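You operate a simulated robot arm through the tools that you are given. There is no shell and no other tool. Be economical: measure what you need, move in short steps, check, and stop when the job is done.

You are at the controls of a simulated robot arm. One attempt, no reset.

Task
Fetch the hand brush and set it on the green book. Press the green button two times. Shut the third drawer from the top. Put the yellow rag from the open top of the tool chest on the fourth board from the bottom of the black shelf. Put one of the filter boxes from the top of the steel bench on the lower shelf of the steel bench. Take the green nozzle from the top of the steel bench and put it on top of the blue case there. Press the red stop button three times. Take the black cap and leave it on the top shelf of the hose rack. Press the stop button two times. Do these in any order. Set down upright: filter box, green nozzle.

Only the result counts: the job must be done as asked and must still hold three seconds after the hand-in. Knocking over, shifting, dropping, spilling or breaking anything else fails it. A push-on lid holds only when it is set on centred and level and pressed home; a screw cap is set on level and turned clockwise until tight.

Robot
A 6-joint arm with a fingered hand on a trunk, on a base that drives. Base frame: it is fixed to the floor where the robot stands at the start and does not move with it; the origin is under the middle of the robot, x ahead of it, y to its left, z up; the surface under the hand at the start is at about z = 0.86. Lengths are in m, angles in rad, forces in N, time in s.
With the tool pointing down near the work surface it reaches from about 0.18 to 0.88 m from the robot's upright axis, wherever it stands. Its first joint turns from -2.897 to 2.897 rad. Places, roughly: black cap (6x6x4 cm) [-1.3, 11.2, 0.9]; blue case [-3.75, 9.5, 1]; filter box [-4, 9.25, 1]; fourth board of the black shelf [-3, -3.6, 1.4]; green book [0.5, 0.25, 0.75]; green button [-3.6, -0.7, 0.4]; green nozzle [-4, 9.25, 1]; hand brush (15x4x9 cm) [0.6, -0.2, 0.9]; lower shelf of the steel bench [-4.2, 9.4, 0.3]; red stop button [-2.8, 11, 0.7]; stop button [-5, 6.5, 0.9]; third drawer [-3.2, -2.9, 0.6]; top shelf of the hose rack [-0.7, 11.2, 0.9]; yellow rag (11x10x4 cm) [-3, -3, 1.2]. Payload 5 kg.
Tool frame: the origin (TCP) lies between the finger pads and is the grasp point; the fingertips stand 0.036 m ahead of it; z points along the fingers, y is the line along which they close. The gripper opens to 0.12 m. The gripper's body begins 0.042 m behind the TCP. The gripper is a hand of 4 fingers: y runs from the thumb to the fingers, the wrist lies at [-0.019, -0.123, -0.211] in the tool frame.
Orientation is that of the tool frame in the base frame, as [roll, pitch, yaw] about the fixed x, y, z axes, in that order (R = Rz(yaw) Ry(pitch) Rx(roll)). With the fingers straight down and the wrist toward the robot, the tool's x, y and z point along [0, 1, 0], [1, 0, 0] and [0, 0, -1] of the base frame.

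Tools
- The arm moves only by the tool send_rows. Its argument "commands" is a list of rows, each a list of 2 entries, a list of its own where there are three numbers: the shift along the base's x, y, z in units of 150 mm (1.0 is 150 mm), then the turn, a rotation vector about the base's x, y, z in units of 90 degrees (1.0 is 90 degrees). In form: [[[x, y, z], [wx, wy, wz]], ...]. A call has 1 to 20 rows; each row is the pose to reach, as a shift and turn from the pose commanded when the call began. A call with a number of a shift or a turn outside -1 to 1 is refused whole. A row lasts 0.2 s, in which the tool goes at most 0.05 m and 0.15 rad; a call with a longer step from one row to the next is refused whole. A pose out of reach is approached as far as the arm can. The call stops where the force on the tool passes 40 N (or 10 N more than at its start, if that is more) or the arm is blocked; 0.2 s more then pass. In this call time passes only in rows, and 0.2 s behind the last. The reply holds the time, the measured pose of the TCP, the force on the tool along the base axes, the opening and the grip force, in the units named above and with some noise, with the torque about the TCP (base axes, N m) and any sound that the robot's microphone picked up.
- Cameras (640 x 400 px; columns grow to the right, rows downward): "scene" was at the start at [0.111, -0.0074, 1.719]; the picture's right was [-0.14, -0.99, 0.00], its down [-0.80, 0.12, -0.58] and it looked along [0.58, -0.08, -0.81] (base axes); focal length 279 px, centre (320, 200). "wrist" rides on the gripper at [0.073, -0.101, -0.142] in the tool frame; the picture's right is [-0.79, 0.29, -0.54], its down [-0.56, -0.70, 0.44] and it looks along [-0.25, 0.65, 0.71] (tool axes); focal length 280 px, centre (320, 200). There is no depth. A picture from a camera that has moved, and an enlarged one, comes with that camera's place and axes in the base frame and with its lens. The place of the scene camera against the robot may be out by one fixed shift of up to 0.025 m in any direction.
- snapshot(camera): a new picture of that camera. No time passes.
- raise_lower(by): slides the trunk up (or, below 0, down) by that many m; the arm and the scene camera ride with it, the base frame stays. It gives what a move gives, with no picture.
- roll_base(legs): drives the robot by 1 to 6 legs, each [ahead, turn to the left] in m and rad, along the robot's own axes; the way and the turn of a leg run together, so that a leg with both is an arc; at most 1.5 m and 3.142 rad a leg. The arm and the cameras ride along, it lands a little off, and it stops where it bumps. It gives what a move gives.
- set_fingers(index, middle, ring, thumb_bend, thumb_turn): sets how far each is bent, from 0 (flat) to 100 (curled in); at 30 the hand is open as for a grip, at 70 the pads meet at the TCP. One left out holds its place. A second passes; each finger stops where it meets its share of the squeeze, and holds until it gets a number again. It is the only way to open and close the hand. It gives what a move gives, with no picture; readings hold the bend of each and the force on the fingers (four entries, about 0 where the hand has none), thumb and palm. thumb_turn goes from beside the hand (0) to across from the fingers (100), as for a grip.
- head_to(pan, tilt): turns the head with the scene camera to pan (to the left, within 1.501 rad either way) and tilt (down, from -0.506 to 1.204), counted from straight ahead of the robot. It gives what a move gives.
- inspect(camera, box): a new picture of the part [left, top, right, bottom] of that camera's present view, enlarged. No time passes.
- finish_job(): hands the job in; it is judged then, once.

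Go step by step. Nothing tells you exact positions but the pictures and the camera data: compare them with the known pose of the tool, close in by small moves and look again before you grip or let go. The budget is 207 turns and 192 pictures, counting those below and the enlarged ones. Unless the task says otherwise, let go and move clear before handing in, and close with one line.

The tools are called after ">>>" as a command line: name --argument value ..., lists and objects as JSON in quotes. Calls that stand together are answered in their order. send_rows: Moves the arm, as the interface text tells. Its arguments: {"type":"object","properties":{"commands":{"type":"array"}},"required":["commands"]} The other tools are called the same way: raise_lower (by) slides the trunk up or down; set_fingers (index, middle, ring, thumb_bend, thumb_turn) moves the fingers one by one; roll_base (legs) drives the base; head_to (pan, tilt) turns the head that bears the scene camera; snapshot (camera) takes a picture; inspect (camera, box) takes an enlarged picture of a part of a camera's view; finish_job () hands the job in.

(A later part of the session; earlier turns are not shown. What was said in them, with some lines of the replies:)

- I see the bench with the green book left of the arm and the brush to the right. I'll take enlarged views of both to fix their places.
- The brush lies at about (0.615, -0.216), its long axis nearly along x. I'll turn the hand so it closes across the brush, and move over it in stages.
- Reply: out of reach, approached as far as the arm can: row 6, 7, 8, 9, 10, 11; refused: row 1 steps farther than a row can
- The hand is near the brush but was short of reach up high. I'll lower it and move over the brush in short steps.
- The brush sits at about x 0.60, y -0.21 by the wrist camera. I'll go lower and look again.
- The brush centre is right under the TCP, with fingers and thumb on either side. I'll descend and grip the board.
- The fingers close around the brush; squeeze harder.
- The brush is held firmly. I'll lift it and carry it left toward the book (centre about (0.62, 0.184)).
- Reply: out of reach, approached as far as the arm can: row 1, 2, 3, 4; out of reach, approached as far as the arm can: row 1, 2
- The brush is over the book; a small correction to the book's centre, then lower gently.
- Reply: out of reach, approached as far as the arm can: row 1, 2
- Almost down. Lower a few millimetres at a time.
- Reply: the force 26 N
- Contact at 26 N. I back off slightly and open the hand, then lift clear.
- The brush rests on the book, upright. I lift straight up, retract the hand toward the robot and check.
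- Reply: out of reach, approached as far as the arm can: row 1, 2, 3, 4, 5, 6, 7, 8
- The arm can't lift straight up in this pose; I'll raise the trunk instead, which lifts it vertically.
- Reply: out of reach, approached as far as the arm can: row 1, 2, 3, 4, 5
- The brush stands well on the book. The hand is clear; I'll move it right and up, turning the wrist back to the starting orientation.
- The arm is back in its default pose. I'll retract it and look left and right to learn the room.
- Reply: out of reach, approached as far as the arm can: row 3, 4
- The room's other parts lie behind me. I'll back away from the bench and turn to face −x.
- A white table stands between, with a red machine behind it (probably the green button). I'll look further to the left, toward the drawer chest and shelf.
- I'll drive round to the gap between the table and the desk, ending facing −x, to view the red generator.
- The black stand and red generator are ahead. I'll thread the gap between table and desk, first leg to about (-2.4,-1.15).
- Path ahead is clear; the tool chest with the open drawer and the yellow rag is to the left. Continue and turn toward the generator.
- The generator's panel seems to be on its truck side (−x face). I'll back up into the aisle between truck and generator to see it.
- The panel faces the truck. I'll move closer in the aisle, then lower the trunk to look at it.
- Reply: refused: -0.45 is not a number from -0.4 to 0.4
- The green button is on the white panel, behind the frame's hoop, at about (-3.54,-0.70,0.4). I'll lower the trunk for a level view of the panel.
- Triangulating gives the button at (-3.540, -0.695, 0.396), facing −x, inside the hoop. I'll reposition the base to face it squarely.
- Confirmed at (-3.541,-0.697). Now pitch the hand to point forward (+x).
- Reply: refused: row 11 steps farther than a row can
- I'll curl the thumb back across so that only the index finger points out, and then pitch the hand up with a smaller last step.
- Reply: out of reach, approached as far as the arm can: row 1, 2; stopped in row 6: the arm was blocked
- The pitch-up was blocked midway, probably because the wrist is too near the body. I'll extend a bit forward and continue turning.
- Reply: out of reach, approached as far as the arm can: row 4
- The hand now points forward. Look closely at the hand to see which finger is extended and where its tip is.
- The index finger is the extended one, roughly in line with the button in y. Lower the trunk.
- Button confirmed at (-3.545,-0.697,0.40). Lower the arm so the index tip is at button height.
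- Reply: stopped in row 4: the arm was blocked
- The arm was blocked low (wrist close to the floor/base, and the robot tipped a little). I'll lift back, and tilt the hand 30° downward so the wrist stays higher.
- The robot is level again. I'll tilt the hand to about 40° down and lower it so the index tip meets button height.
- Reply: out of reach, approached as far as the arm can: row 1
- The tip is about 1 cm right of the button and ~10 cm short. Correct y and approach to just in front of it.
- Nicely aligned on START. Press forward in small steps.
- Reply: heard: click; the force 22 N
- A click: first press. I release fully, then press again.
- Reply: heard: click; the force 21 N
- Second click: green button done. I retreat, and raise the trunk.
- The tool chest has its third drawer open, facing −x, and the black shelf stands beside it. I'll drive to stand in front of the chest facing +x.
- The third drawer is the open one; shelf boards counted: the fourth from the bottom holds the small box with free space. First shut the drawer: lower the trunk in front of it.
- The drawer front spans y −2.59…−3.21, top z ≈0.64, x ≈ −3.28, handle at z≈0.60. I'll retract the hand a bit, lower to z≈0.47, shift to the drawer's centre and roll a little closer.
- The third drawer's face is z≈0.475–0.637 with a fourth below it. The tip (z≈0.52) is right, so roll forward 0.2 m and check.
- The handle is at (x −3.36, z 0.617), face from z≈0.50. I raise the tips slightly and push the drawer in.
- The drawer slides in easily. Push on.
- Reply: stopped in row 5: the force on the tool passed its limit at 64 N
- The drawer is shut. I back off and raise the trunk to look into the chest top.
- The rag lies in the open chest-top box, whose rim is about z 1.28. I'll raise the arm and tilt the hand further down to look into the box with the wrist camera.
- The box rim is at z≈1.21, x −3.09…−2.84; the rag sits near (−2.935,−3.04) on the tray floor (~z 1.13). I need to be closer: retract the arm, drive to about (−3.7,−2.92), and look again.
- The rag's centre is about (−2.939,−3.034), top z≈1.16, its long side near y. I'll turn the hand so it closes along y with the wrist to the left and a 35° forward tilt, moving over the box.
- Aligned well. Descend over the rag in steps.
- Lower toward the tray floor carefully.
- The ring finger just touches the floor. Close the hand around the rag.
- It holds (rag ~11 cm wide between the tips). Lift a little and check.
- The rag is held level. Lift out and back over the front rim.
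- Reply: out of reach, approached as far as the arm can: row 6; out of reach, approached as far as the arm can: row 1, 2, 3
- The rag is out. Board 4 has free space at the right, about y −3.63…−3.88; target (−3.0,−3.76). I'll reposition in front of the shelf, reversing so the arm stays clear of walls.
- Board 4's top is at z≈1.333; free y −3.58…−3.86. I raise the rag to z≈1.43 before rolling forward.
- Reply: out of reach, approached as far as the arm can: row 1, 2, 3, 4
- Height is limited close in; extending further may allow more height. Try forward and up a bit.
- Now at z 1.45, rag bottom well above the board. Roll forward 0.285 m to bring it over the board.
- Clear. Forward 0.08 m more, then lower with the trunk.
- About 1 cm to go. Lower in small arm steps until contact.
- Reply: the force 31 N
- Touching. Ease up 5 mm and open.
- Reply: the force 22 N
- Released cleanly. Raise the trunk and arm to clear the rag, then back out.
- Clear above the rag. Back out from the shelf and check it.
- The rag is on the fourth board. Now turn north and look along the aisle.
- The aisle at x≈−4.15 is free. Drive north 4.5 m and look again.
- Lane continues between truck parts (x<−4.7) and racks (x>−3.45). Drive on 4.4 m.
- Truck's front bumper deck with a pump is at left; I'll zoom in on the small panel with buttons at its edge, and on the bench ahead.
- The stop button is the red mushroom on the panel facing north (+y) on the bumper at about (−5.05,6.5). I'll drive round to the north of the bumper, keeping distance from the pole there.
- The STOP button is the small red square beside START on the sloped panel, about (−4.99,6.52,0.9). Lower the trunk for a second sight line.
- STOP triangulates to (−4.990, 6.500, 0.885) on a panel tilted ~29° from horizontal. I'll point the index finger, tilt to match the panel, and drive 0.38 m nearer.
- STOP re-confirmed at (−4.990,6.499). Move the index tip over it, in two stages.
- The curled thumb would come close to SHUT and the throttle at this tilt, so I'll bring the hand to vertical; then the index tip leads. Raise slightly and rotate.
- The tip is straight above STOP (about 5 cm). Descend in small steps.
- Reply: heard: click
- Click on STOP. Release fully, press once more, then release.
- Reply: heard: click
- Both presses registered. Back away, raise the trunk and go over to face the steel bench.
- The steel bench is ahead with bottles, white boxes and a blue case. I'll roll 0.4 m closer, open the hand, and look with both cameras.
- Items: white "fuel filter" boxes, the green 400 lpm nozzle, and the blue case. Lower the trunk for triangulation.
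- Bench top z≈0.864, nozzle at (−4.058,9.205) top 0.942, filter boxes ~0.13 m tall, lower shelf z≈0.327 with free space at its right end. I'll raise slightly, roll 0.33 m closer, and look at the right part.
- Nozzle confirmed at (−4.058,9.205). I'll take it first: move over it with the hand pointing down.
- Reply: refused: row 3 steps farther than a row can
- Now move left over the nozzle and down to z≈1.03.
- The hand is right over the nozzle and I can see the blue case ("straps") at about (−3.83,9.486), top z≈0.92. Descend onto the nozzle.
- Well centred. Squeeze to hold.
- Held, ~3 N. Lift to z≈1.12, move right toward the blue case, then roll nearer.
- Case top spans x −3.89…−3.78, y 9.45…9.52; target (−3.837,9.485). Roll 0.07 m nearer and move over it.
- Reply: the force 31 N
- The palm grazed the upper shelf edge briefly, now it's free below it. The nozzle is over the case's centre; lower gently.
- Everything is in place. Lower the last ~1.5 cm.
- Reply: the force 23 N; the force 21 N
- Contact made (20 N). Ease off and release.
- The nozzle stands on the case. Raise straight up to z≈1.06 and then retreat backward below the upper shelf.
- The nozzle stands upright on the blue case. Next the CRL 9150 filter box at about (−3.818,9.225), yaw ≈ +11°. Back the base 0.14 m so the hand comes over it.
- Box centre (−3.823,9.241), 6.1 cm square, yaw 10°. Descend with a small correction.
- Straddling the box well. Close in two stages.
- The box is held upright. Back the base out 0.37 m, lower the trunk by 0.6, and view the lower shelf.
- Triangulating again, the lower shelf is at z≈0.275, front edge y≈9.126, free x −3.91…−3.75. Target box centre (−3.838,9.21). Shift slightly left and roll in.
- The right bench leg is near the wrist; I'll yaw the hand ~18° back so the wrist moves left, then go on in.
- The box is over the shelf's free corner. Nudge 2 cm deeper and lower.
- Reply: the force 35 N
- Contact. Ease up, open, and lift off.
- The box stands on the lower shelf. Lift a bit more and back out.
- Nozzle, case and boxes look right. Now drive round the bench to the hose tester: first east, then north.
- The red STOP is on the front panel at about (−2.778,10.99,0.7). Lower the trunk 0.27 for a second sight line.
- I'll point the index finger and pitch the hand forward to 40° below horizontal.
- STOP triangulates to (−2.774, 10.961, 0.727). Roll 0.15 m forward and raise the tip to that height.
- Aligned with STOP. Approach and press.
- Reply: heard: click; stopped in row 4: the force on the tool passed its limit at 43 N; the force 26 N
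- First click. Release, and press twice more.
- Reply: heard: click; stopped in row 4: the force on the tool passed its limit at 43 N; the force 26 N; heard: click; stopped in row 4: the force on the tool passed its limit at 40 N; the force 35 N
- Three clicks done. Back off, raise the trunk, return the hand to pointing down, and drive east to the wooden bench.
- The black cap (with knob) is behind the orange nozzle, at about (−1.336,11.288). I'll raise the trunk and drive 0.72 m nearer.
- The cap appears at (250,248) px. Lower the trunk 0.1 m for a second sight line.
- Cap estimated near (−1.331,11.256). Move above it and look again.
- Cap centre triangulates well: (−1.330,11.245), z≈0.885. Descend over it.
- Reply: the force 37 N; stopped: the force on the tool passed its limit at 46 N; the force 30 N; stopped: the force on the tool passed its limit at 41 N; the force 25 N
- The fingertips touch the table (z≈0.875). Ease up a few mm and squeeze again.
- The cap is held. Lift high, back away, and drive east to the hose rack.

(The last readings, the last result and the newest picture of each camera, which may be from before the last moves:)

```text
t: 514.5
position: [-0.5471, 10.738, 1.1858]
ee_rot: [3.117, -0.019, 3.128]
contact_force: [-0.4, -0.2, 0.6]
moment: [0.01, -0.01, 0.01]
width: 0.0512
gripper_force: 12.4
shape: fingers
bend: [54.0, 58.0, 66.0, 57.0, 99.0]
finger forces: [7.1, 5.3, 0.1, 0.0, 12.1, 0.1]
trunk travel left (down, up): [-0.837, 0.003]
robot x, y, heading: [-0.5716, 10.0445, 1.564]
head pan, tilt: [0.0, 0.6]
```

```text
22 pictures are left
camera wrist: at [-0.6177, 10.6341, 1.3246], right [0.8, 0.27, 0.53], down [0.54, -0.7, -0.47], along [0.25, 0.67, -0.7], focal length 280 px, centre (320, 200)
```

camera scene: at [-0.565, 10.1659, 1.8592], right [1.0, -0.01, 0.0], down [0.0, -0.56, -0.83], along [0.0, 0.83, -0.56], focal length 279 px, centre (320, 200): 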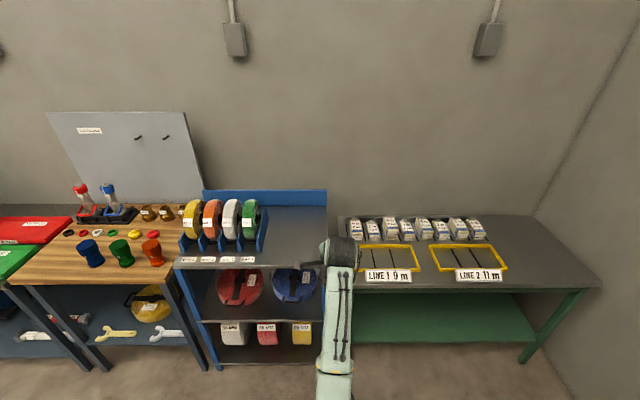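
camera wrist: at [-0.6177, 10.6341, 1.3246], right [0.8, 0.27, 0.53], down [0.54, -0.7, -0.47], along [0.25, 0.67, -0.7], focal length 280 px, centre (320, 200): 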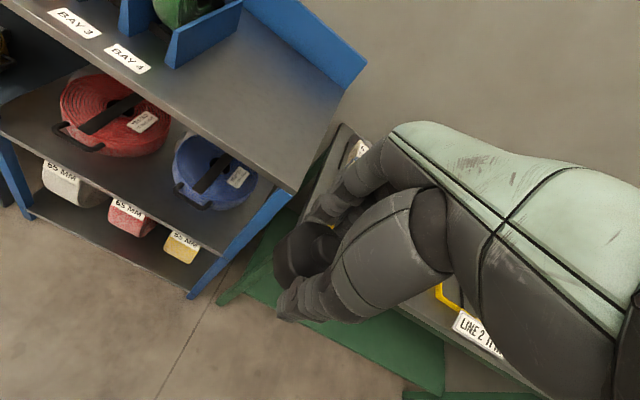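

The rack's free top area is about x −0.83…−0.56, y 11.08…11.45. Shift the hand to x≈−0.66 and roll forward 0.45 m.

>>> send_rows --commands '[[[-0.25, 0, 0], [0, 0, 0]], [[-0.5, 0, 0], [0, 0, 0]], [[-0.75, 0, 0], [0, 0, 0]]]'

>>> roll_base --legs '[[0.45, 0]]'

>>> snapshot --camera "wrist"

>>> snapshot --camera "scene"

```text
t: 515.3
position: [-0.6611, 10.7379, 1.1855]
ee_rot: [3.115, -0.017, 3.13]
contact_force: [0.0, -0.1, -0.3]
moment: [-0.01, -0.01, 0.01]
width: 0.0513
gripper_force: 12.0
shape: fingers
bend: [54.0, 58.0, 66.0, 57.0, 99.0]
finger forces: [6.9, 5.3, 0.1, 0.0, 12.1, 0.1]
trunk travel left (down, up): [-0.837, 0.003]
robot x, y, heading: [-0.5738, 10.0438, 1.566]
head pan, tilt: [0.0, 0.6]
```

```text
t: 518.3
position: [-0.6595, 11.1873, 1.1855]
ee_rot: [3.115, -0.02, 3.133]
contact_force: [-0.4, -0.3, -0.8]
moment: [-0.02, 0.0, 0.03]
width: 0.0513
gripper_force: 11.9
shape: fingers
bend: [54.0, 58.0, 66.0, 57.0, 99.0]
finger forces: [7.1, 5.3, 0.0, 0.1, 12.1, 0.1]
trunk travel left (down, up): [-0.837, 0.003]
robot x, y, heading: [-0.5683, 10.4938, 1.566]
head pan, tilt: [0.0, 0.6]
```

```text
21 pictures are left
camera wrist: at [-0.73, 11.0829, 1.3254], right [0.8, 0.27, 0.53], down [0.55, -0.69, -0.47], along [0.24, 0.67, -0.7], focal length 280 px, centre (320, 200)
```

wrist: 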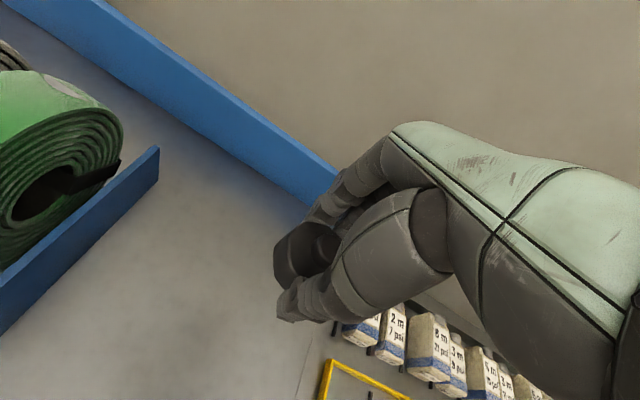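

```text
20 pictures are left
camera scene: at [-0.5634, 10.6146, 1.8592], right [1.0, 0.0, 0.0], down [0.0, -0.56, -0.83], along [0.0, 0.83, -0.56], focal length 279 px, centre (320, 200)
```

scene: 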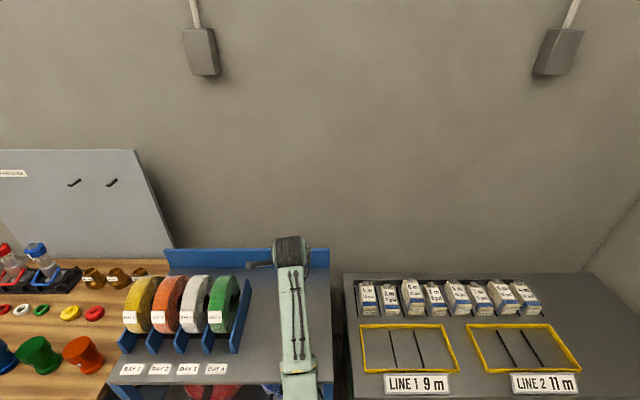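

The cap is over the free area. Move 4 cm deeper and down to z≈1.0.

>>> send_rows --commands '[[[0, 0.1, -0.25], [0, 0, 0]], [[0, 0.2, -0.5], [0, 0, 0]], [[0, 0.25, -0.75], [0, 0, 0]], [[0, 0.25, -1], [0, 0, 0]]]'

>>> send_rows --commands '[[[0, 0, -0.15], [0, 0, 0]], [[0, 0, -0.3], [0, 0, 0]]]'

>>> snapshot --camera "wrist"

```text
t: 519.3
position: [-0.6595, 11.2242, 1.0351]
ee_rot: [3.115, -0.019, 3.134]
contact_force: [0.4, 0.2, -0.2]
moment: [-0.01, -0.01, 0.0]
width: 0.0512
gripper_force: 12.2
shape: fingers
bend: [54.0, 58.0, 66.0, 57.0, 99.0]
finger forces: [7.0, 5.4, 0.1, 0.0, 12.1, 0.0]
trunk travel left (down, up): [-0.837, 0.003]
robot x, y, heading: [-0.5698, 10.4929, 1.562]
head pan, tilt: [0.0, 0.6]
```

```text
t: 519.9
position: [-0.6585, 11.2257, 0.9905]
ee_rot: [3.116, -0.019, 3.134]
contact_force: [0.4, 0.3, -0.6]
moment: [0.0, -0.01, 0.02]
width: 0.0513
gripper_force: 12.5
shape: fingers
bend: [54.0, 58.0, 66.0, 57.0, 99.0]
finger forces: [7.0, 5.2, 0.0, 0.0, 12.1, 0.0]
trunk travel left (down, up): [-0.837, 0.003]
robot x, y, heading: [-0.5728, 10.4956, 1.568]
head pan, tilt: [0.0, 0.6]
```

```text
19 pictures are left
camera wrist: at [-0.7294, 11.1214, 1.1297], right [0.8, 0.27, 0.53], down [0.54, -0.69, -0.47], along [0.24, 0.67, -0.7], focal length 280 px, centre (320, 200)
```

wrist: 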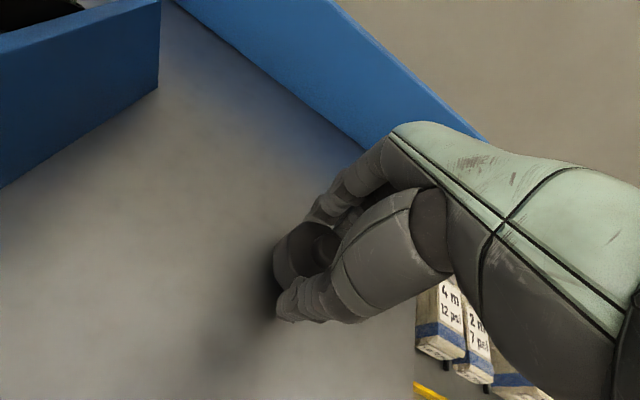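

Getting close (shadow visible). Lower in small steps until contact.

>>> send_rows --commands '[[[0, 0, -0.06], [0, 0, 0]], [[0, 0, -0.12], [0, 0, 0]], [[0, 0, -0.18], [0, 0, 0]]]'

>>> send_rows --commands '[[[0, 0, -0.04], [0, 0, 0]], [[0, 0, -0.08], [0, 0, 0]]]'

>>> send_rows --commands '[[[0, 0, -0.04], [0, 0, 0]], [[0, 0, -0.08], [0, 0, 0]]]'

```text
t: 520.6
position: [-0.6611, 11.2325, 0.9796]
ee_rot: [3.092, -0.025, 3.132]
contact_force: [0.4, -7.8, 23.5]
moment: [-1.46, 0.11, 0.07]
width: 0.052
gripper_force: 18.7
shape: fingers
bend: [57.0, 60.0, 66.0, 55.0, 99.0]
finger forces: [4.1, 2.9, 0.0, 0.0, 30.6, 0.0]
trunk travel left (down, up): [-0.837, 0.003]
robot x, y, heading: [-0.5724, 10.4961, 1.566]
head pan, tilt: [0.0, 0.6]
stopped in row 3: the force on the tool passed its limit at 46 N (the readings are from after the stop); the commanded pose is now the measured one
```

```text
t: 521.1
position: [-0.6623, 11.2361, 0.9818]
ee_rot: [3.076, -0.029, 3.13]
contact_force: [0.8, -9.9, 27.4]
moment: [-1.75, 0.14, 0.17]
width: 0.0524
gripper_force: 19.5
shape: fingers
bend: [58.0, 61.0, 66.0, 55.0, 99.0]
finger forces: [3.5, 2.5, 0.0, 0.0, 33.3, 0.0]
trunk travel left (down, up): [-0.837, 0.003]
robot x, y, heading: [-0.5722, 10.4909, 1.571]
head pan, tilt: [0.0, 0.6]
stopped in row 2: the force on the tool passed its limit at 44 N (the readings are from after the stop); the commanded pose is now the measured one
```

```text
t: 521.5
position: [-0.6627, 11.2419, 0.9818]
ee_rot: [3.062, -0.032, 3.133]
contact_force: [1.3, -9.2, 27.1]
moment: [-1.69, 0.13, 0.16]
width: 0.0523
gripper_force: 20.1
shape: fingers
bend: [58.0, 60.0, 66.0, 55.0, 99.0]
finger forces: [3.7, 2.6, 0.0, 0.0, 32.9, 0.0]
trunk travel left (down, up): [-0.837, 0.003]
robot x, y, heading: [-0.5719, 10.49, 1.568]
head pan, tilt: [0.0, 0.6]
stopped in row 2: the force on the tool passed its limit at 44 N (the readings are from after the stop); the commanded pose is now the measured one
```

Contact with the shelf (thumb tip pressing). Ease up 1 cm and look.

>>> send_rows --commands '[[[0, -0.03, 0.06], [0, 0, 0]]]'

>>> snapshot --camera "wrist"

```text
t: 521.9
position: [-0.6621, 11.2359, 0.984]
ee_rot: [3.075, -0.029, 3.13]
contact_force: [0.0, 0.7, -0.3]
moment: [0.02, 0.0, 0.03]
width: 0.0514
gripper_force: 12.2
shape: fingers
bend: [56.0, 59.0, 66.0, 56.0, 99.0]
finger forces: [7.1, 4.8, 0.0, 0.0, 12.0, 0.0]
trunk travel left (down, up): [-0.837, 0.003]
robot x, y, heading: [-0.5725, 10.4917, 1.569]
head pan, tilt: [0.0, 0.6]
```

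```text
18 pictures are left
camera wrist: at [-0.7311, 11.1266, 1.1203], right [0.81, 0.24, 0.54], down [0.54, -0.67, -0.51], along [0.24, 0.7, -0.68], focal length 280 px, centre (320, 200)
```

wrist: 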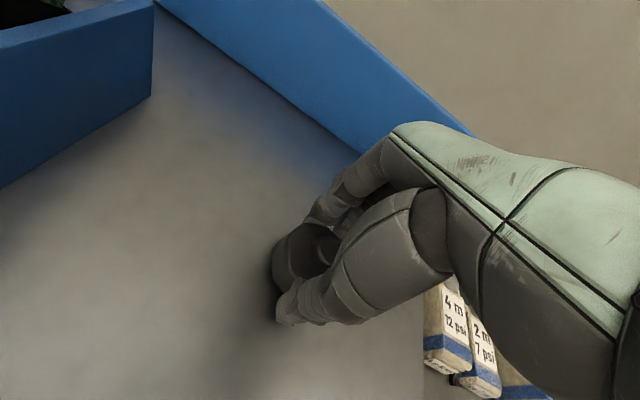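

The cap is a few mm above the shelf. Lower 3 mm and open slowly.

>>> send_rows --commands '[[[0, 0, -0.02], [-0.02, 0, 0]]]'

>>> set_fingers --index 50 --middle 50 --ring 50 --thumb_bend 48

>>> snapshot --camera "wrist"

```text
t: 522.3
position: [-0.6621, 11.2372, 0.9818]
ee_rot: [3.103, -0.028, 3.131]
contact_force: [0.2, -0.5, -0.7]
moment: [-0.01, 0.01, 0.02]
width: 0.0513
gripper_force: 12.2
shape: fingers
bend: [56.0, 59.0, 66.0, 56.0, 99.0]
finger forces: [7.2, 4.8, 0.0, 0.0, 12.0, 0.1]
trunk travel left (down, up): [-0.837, 0.003]
robot x, y, heading: [-0.5735, 10.4939, 1.569]
head pan, tilt: [0.0, 0.6]
```

```text
t: 523.3
position: [-0.6617, 11.2367, 0.9834]
ee_rot: [3.103, -0.029, 3.132]
contact_force: [0.3, 0.4, -0.6]
moment: [0.03, -0.01, 0.02]
width: 0.0669
gripper_force: 0.1
shape: fingers
bend: [50.0, 50.0, 50.0, 48.0, 98.0]
finger forces: [0.1, 0.1, 0.0, 0.1, 0.1, 0.1]
trunk travel left (down, up): [-0.837, 0.003]
robot x, y, heading: [-0.5731, 10.4963, 1.567]
head pan, tilt: [0.0, 0.6]
```

```text
17 pictures are left
camera wrist: at [-0.7309, 11.1308, 1.1226], right [0.81, 0.26, 0.53], down [0.54, -0.69, -0.49], along [0.24, 0.68, -0.69], focal length 280 px, centre (320, 200)
```

wrist: 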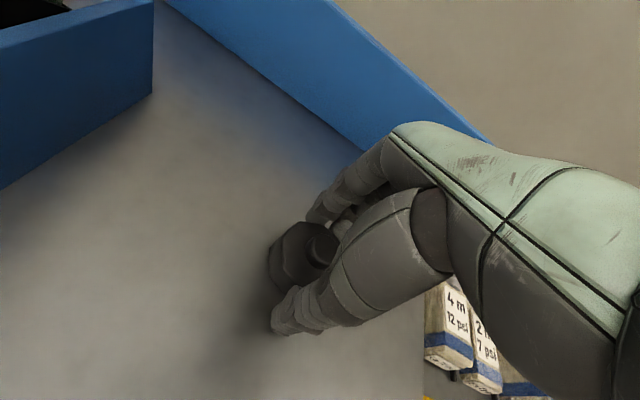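

Released. Open wider and lift straight up, then check.

>>> set_fingers --index 36 --middle 36 --ring 36 --thumb_bend 34

>>> send_rows --commands '[[[0, 0, 0.2], [0, 0, 0]], [[0, 0, 0.5], [0, 0, 0]], [[0, 0, 0.8], [0, 0, 0]], [[0, -0.1, 1], [0, 0, 0]]]'

>>> snapshot --camera "wrist"

>>> roll_base --legs '[[-0.6, 0]]'

>>> snapshot --camera "scene"

>>> inspect --camera "scene" --box '[10, 150, 350, 330]'

```text
t: 524.3
position: [-0.6619, 11.2365, 0.9827]
ee_rot: [3.104, -0.026, 3.129]
contact_force: [0.2, 0.3, 0.5]
moment: [-0.01, 0.0, 0.02]
width: 0.1087
gripper_force: 0.1
shape: fingers
bend: [36.0, 36.0, 36.0, 34.0, 96.0]
finger forces: [0.0, 0.1, 0.1, 0.1, 0.0, 0.1]
trunk travel left (down, up): [-0.837, 0.003]
robot x, y, heading: [-0.5727, 10.4968, 1.571]
head pan, tilt: [0.0, 0.6]
```

```text
t: 525.3
position: [-0.663, 11.2205, 1.135]
ee_rot: [3.102, -0.028, 3.131]
contact_force: [0.3, -0.9, -0.1]
moment: [0.01, 0.01, -0.02]
width: 0.109
gripper_force: 0.1
shape: fingers
bend: [36.0, 36.0, 36.0, 34.0, 96.0]
finger forces: [0.0, 0.0, 0.0, 0.1, 0.1, 0.0]
trunk travel left (down, up): [-0.837, 0.003]
robot x, y, heading: [-0.5727, 10.4936, 1.567]
head pan, tilt: [0.0, 0.6]
```

```text
16 pictures are left
camera wrist: at [-0.7314, 11.1145, 1.2734], right [0.81, 0.26, 0.53], down [0.54, -0.69, -0.49], along [0.24, 0.68, -0.69], focal length 280 px, centre (320, 200)
```

wrist: 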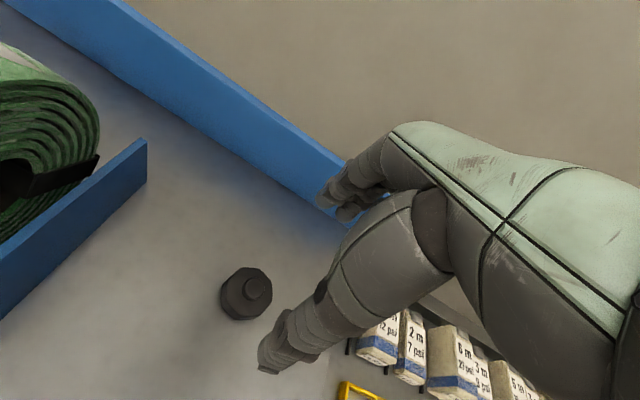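

```text
t: 529.0
position: [-0.6649, 10.6242, 1.1328]
ee_rot: [3.102, -0.028, 3.133]
contact_force: [0.4, 0.0, 0.2]
moment: [0.03, 0.03, -0.02]
width: 0.1092
gripper_force: 0.1
shape: fingers
bend: [36.0, 36.0, 36.0, 34.0, 96.0]
finger forces: [0.0, 0.0, 0.0, 0.0, 0.0, 0.1]
trunk travel left (down, up): [-0.837, 0.003]
robot x, y, heading: [-0.5724, 9.8992, 1.569]
head pan, tilt: [0.0, 0.6]
```

```text
15 pictures are left
camera scene: at [-0.5651, 10.019, 1.8591], right [1.0, 0.0, 0.0], down [0.0, -0.57, -0.82], along [0.0, 0.82, -0.57], focal length 279 px, centre (320, 200)
```

scene: 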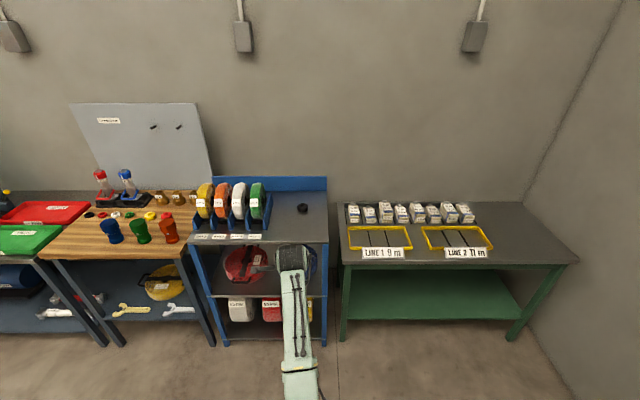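

```text
1.88 times, centred on (180, 240) of scene
camera zoom: at [-0.5651, 10.019, 1.8591], right [1.0, 0.0, 0.0], down [0.0, -0.57, -0.82], along [0.0, 0.82, -0.57], focal length 525 px, centre (584, 125)
```

zoom: 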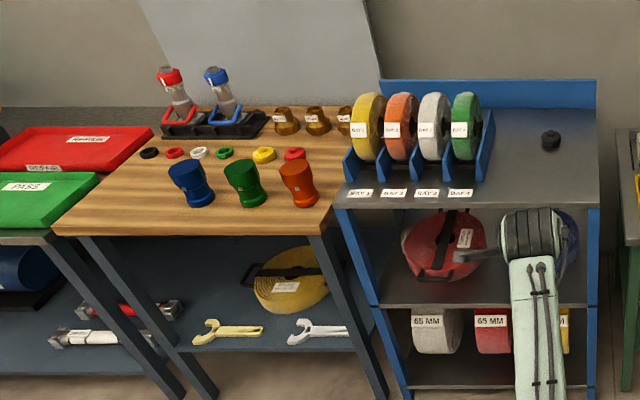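

The black cap rests on the hose rack's top shelf, all nine jobs are done, and the hand is empty and clear. Handing in.

>>> finish_job

```text
The job is handed in.
```

I did all nine jobs and handed in; the result of the judging isn't known to me. During the nozzle placement the back of the hand briefly bumped the steel bench's upper shelf (about 28 N), but nothing looked shifted afterwards.
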